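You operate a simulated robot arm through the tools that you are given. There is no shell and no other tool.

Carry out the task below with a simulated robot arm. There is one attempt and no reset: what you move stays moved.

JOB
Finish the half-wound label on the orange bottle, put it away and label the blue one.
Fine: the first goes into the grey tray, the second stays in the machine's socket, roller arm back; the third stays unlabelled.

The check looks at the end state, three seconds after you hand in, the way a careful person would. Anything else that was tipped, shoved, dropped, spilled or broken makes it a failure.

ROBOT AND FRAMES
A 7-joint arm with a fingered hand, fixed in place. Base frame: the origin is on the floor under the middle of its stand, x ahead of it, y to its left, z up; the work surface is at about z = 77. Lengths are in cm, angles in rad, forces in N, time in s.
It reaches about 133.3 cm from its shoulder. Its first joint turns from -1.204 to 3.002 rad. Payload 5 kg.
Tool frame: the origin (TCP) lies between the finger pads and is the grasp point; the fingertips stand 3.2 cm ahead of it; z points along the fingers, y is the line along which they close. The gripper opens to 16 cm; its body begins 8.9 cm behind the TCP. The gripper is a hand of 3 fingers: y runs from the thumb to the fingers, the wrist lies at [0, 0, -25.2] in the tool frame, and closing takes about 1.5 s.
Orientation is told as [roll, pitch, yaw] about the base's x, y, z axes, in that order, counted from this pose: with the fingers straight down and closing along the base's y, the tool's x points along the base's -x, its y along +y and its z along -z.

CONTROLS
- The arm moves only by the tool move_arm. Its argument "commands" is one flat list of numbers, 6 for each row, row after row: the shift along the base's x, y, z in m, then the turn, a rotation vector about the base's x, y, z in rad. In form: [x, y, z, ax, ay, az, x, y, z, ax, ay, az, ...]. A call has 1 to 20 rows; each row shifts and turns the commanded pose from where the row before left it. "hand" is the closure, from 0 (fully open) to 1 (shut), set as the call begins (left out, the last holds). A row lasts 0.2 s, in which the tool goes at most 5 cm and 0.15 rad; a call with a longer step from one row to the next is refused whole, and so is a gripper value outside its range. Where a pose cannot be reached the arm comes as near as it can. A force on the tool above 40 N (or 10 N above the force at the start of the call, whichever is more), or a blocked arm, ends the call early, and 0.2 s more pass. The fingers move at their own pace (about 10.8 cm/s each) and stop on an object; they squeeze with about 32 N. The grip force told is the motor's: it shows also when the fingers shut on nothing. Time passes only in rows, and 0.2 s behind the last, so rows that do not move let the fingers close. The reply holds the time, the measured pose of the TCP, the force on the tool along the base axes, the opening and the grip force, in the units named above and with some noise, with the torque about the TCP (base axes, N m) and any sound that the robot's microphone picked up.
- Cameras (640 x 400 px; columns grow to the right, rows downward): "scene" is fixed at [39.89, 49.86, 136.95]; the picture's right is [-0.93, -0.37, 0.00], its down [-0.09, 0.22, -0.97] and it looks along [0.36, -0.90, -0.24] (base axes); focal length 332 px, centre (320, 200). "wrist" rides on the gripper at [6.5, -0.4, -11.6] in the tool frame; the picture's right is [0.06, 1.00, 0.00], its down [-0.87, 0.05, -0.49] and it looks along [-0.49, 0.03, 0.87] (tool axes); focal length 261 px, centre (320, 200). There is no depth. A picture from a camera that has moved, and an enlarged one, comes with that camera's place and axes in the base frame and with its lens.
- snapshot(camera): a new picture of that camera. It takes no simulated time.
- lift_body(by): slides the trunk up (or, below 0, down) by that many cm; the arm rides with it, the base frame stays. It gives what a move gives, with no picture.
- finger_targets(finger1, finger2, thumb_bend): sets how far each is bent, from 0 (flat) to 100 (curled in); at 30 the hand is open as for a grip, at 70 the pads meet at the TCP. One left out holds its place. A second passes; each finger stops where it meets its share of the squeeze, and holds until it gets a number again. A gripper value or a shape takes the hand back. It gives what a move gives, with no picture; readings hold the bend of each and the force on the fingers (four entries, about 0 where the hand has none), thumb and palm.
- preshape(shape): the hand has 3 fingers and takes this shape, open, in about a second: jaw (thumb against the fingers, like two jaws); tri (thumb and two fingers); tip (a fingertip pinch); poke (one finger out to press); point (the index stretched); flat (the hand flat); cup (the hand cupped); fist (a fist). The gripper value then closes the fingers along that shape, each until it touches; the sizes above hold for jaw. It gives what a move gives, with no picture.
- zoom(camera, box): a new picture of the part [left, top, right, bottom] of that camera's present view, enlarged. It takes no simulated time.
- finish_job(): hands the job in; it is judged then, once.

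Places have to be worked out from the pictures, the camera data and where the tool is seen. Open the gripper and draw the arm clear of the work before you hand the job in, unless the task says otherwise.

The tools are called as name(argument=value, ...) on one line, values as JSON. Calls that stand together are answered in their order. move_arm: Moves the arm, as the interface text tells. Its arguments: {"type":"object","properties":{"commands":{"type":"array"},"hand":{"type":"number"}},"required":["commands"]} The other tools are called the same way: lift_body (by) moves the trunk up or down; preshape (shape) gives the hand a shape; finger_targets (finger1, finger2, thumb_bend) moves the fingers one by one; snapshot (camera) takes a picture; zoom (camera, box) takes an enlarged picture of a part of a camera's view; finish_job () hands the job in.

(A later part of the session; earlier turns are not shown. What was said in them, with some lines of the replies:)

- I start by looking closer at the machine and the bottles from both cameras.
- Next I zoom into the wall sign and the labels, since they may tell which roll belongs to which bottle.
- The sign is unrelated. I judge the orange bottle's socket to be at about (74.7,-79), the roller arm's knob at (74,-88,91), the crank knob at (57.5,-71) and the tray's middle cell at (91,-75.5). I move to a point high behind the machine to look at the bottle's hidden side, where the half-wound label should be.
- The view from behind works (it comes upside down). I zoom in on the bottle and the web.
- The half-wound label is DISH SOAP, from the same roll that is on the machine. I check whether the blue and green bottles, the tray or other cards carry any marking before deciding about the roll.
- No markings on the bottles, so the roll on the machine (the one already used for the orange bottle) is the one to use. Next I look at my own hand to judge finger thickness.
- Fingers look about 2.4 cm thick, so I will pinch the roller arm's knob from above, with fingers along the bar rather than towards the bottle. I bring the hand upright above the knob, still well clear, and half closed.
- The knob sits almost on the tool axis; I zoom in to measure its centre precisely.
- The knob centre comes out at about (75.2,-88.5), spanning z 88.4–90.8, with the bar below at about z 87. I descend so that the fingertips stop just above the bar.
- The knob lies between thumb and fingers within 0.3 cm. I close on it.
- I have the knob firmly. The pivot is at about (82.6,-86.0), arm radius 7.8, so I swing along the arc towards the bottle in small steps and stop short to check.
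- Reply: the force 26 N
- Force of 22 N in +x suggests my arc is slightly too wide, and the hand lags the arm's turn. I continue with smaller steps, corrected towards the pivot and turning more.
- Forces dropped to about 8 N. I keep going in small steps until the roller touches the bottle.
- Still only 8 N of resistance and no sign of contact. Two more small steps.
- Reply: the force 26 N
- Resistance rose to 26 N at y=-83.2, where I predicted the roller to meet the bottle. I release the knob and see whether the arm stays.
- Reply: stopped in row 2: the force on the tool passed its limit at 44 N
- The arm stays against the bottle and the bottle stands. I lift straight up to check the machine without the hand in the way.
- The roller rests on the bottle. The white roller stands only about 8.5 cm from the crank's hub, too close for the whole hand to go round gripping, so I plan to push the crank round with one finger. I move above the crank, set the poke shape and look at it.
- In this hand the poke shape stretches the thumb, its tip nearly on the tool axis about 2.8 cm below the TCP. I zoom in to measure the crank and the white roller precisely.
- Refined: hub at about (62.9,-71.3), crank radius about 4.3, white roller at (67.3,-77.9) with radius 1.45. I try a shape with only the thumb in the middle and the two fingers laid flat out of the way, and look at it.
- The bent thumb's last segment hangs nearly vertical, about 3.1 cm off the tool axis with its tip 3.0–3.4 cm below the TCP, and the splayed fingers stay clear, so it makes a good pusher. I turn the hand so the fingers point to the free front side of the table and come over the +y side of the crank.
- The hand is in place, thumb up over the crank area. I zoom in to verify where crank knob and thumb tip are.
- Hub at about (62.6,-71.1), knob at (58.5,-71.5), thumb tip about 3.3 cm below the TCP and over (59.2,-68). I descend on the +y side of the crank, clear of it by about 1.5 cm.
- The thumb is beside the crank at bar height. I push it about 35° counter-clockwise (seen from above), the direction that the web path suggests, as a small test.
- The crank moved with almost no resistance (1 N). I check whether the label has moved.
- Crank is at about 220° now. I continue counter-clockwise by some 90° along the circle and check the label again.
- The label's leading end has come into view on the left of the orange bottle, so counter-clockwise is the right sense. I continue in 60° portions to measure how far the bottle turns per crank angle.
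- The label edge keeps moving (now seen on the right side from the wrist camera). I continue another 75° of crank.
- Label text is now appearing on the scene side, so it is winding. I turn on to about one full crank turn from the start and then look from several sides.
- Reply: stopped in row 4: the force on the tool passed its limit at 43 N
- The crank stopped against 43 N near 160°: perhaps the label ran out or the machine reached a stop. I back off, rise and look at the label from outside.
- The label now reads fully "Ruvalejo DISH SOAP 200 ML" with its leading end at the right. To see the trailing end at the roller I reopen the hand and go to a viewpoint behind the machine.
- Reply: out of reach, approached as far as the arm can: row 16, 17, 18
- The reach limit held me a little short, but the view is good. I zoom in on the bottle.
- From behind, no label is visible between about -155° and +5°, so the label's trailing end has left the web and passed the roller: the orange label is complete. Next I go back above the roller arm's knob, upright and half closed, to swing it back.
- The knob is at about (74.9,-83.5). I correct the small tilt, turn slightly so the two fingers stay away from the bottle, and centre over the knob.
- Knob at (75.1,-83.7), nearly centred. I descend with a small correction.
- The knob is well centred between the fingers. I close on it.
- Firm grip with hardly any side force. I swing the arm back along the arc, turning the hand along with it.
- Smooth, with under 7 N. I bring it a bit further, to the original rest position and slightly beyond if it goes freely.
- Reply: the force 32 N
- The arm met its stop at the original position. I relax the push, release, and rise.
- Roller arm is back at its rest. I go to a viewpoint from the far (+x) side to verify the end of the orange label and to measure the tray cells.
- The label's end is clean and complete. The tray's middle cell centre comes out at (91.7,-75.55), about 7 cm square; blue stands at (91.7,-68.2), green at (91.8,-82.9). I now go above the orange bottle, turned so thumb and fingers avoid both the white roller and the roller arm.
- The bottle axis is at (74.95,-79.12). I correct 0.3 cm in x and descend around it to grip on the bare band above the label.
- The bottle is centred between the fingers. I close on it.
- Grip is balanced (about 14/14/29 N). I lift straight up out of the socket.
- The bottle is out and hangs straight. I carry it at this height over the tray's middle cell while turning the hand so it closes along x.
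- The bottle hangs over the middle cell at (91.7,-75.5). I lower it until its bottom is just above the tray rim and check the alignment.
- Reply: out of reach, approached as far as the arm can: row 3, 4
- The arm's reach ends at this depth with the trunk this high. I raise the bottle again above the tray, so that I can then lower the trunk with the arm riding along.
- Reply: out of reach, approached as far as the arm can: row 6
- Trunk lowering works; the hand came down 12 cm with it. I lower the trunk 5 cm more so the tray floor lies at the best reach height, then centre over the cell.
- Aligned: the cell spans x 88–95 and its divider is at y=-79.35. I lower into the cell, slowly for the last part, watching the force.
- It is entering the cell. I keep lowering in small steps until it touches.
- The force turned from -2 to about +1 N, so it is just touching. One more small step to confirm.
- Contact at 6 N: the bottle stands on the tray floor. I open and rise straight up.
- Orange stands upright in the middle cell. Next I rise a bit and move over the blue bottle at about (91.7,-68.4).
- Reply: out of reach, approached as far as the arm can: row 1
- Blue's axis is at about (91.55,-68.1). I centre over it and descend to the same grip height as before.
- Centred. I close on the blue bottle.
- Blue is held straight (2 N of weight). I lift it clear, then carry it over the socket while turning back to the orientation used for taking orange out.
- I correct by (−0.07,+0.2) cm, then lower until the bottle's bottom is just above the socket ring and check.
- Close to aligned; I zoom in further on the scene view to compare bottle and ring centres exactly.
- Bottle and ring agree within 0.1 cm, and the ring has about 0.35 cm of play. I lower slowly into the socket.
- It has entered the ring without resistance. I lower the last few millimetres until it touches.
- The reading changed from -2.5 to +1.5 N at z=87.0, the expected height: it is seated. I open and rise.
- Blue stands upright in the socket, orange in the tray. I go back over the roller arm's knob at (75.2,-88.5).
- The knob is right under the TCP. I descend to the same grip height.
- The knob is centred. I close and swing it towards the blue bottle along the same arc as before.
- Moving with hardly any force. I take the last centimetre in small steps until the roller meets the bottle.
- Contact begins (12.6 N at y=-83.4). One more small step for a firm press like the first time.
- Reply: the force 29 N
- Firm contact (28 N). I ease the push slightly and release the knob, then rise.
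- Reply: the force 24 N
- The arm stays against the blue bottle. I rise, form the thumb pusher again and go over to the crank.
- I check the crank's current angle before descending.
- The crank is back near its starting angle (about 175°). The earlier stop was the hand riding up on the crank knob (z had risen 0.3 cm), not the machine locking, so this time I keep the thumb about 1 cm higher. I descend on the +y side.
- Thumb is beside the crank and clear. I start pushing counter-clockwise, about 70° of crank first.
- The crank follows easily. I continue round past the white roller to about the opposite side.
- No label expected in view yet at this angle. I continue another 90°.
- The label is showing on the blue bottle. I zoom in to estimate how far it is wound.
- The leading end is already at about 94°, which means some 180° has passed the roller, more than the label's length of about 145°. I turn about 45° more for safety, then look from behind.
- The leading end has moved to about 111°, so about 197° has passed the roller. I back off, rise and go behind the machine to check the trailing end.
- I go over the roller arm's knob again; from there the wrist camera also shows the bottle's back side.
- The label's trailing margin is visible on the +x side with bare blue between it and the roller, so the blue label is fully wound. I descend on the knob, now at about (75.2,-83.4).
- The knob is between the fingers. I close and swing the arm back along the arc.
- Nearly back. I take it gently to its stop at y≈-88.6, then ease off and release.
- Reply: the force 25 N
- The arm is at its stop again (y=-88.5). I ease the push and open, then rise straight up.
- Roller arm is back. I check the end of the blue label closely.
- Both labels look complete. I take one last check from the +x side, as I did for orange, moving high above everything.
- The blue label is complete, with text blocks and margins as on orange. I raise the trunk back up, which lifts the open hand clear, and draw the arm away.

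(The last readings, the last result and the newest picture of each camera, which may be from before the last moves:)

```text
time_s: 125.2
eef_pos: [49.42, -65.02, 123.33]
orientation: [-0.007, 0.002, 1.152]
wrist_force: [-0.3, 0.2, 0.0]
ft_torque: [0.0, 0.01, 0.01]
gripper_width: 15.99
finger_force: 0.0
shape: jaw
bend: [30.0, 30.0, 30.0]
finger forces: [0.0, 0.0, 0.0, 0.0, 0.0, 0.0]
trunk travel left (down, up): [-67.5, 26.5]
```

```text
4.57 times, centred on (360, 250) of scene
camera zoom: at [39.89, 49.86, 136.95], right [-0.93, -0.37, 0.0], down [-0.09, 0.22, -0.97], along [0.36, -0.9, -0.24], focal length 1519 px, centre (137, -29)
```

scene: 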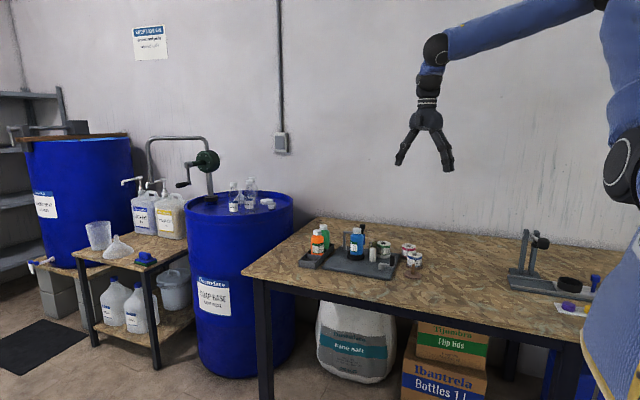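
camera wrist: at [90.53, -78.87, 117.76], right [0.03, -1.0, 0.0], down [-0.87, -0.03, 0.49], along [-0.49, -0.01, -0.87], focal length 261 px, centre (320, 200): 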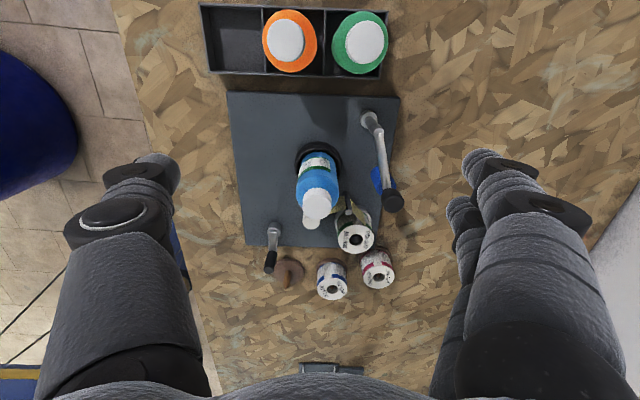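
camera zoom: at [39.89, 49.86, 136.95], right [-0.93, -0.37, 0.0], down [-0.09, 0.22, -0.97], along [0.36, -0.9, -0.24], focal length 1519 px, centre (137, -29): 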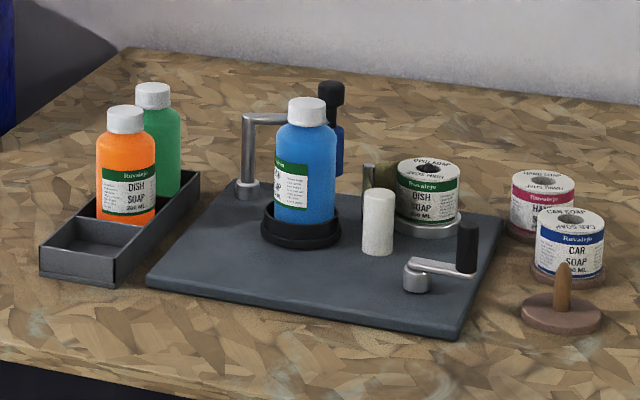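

Final state: orange is fully labelled in the grey tray and blue is labelled in the socket with the roller arm back. Green is unlabelled in the tray, nothing else has moved, and the hand is open and clear. I hand in.

finish_job()

```text
The job is handed in.
```

The job is handed in, and the last pictures show the end state you asked for. I haven't seen the result of the check.

- **Orange:** the DISH SOAP label is fully wound, and the bottle stands upright in the middle cell of the grey tray.
- **Blue:** it carries a complete DISH SOAP label and stands in the machine's socket. The roller arm is back against its stop.
- **Green:** it stays unlabelled in its tray cell.
- **Everything else:** the rolls, the empty peg and the rest of the bench look undisturbed. The hand is open and clear of the work.

- **Roll choice for blue:** nothing said which label it should get. I used the DISH SOAP roll already on the machine, since orange was half wound with it.
- **Force limit:** it tripped twice, at 43–44 N: once when I first let go of the roller-arm knob, and once when the hand rode up on the crank knob. Nothing tipped or shifted either time.
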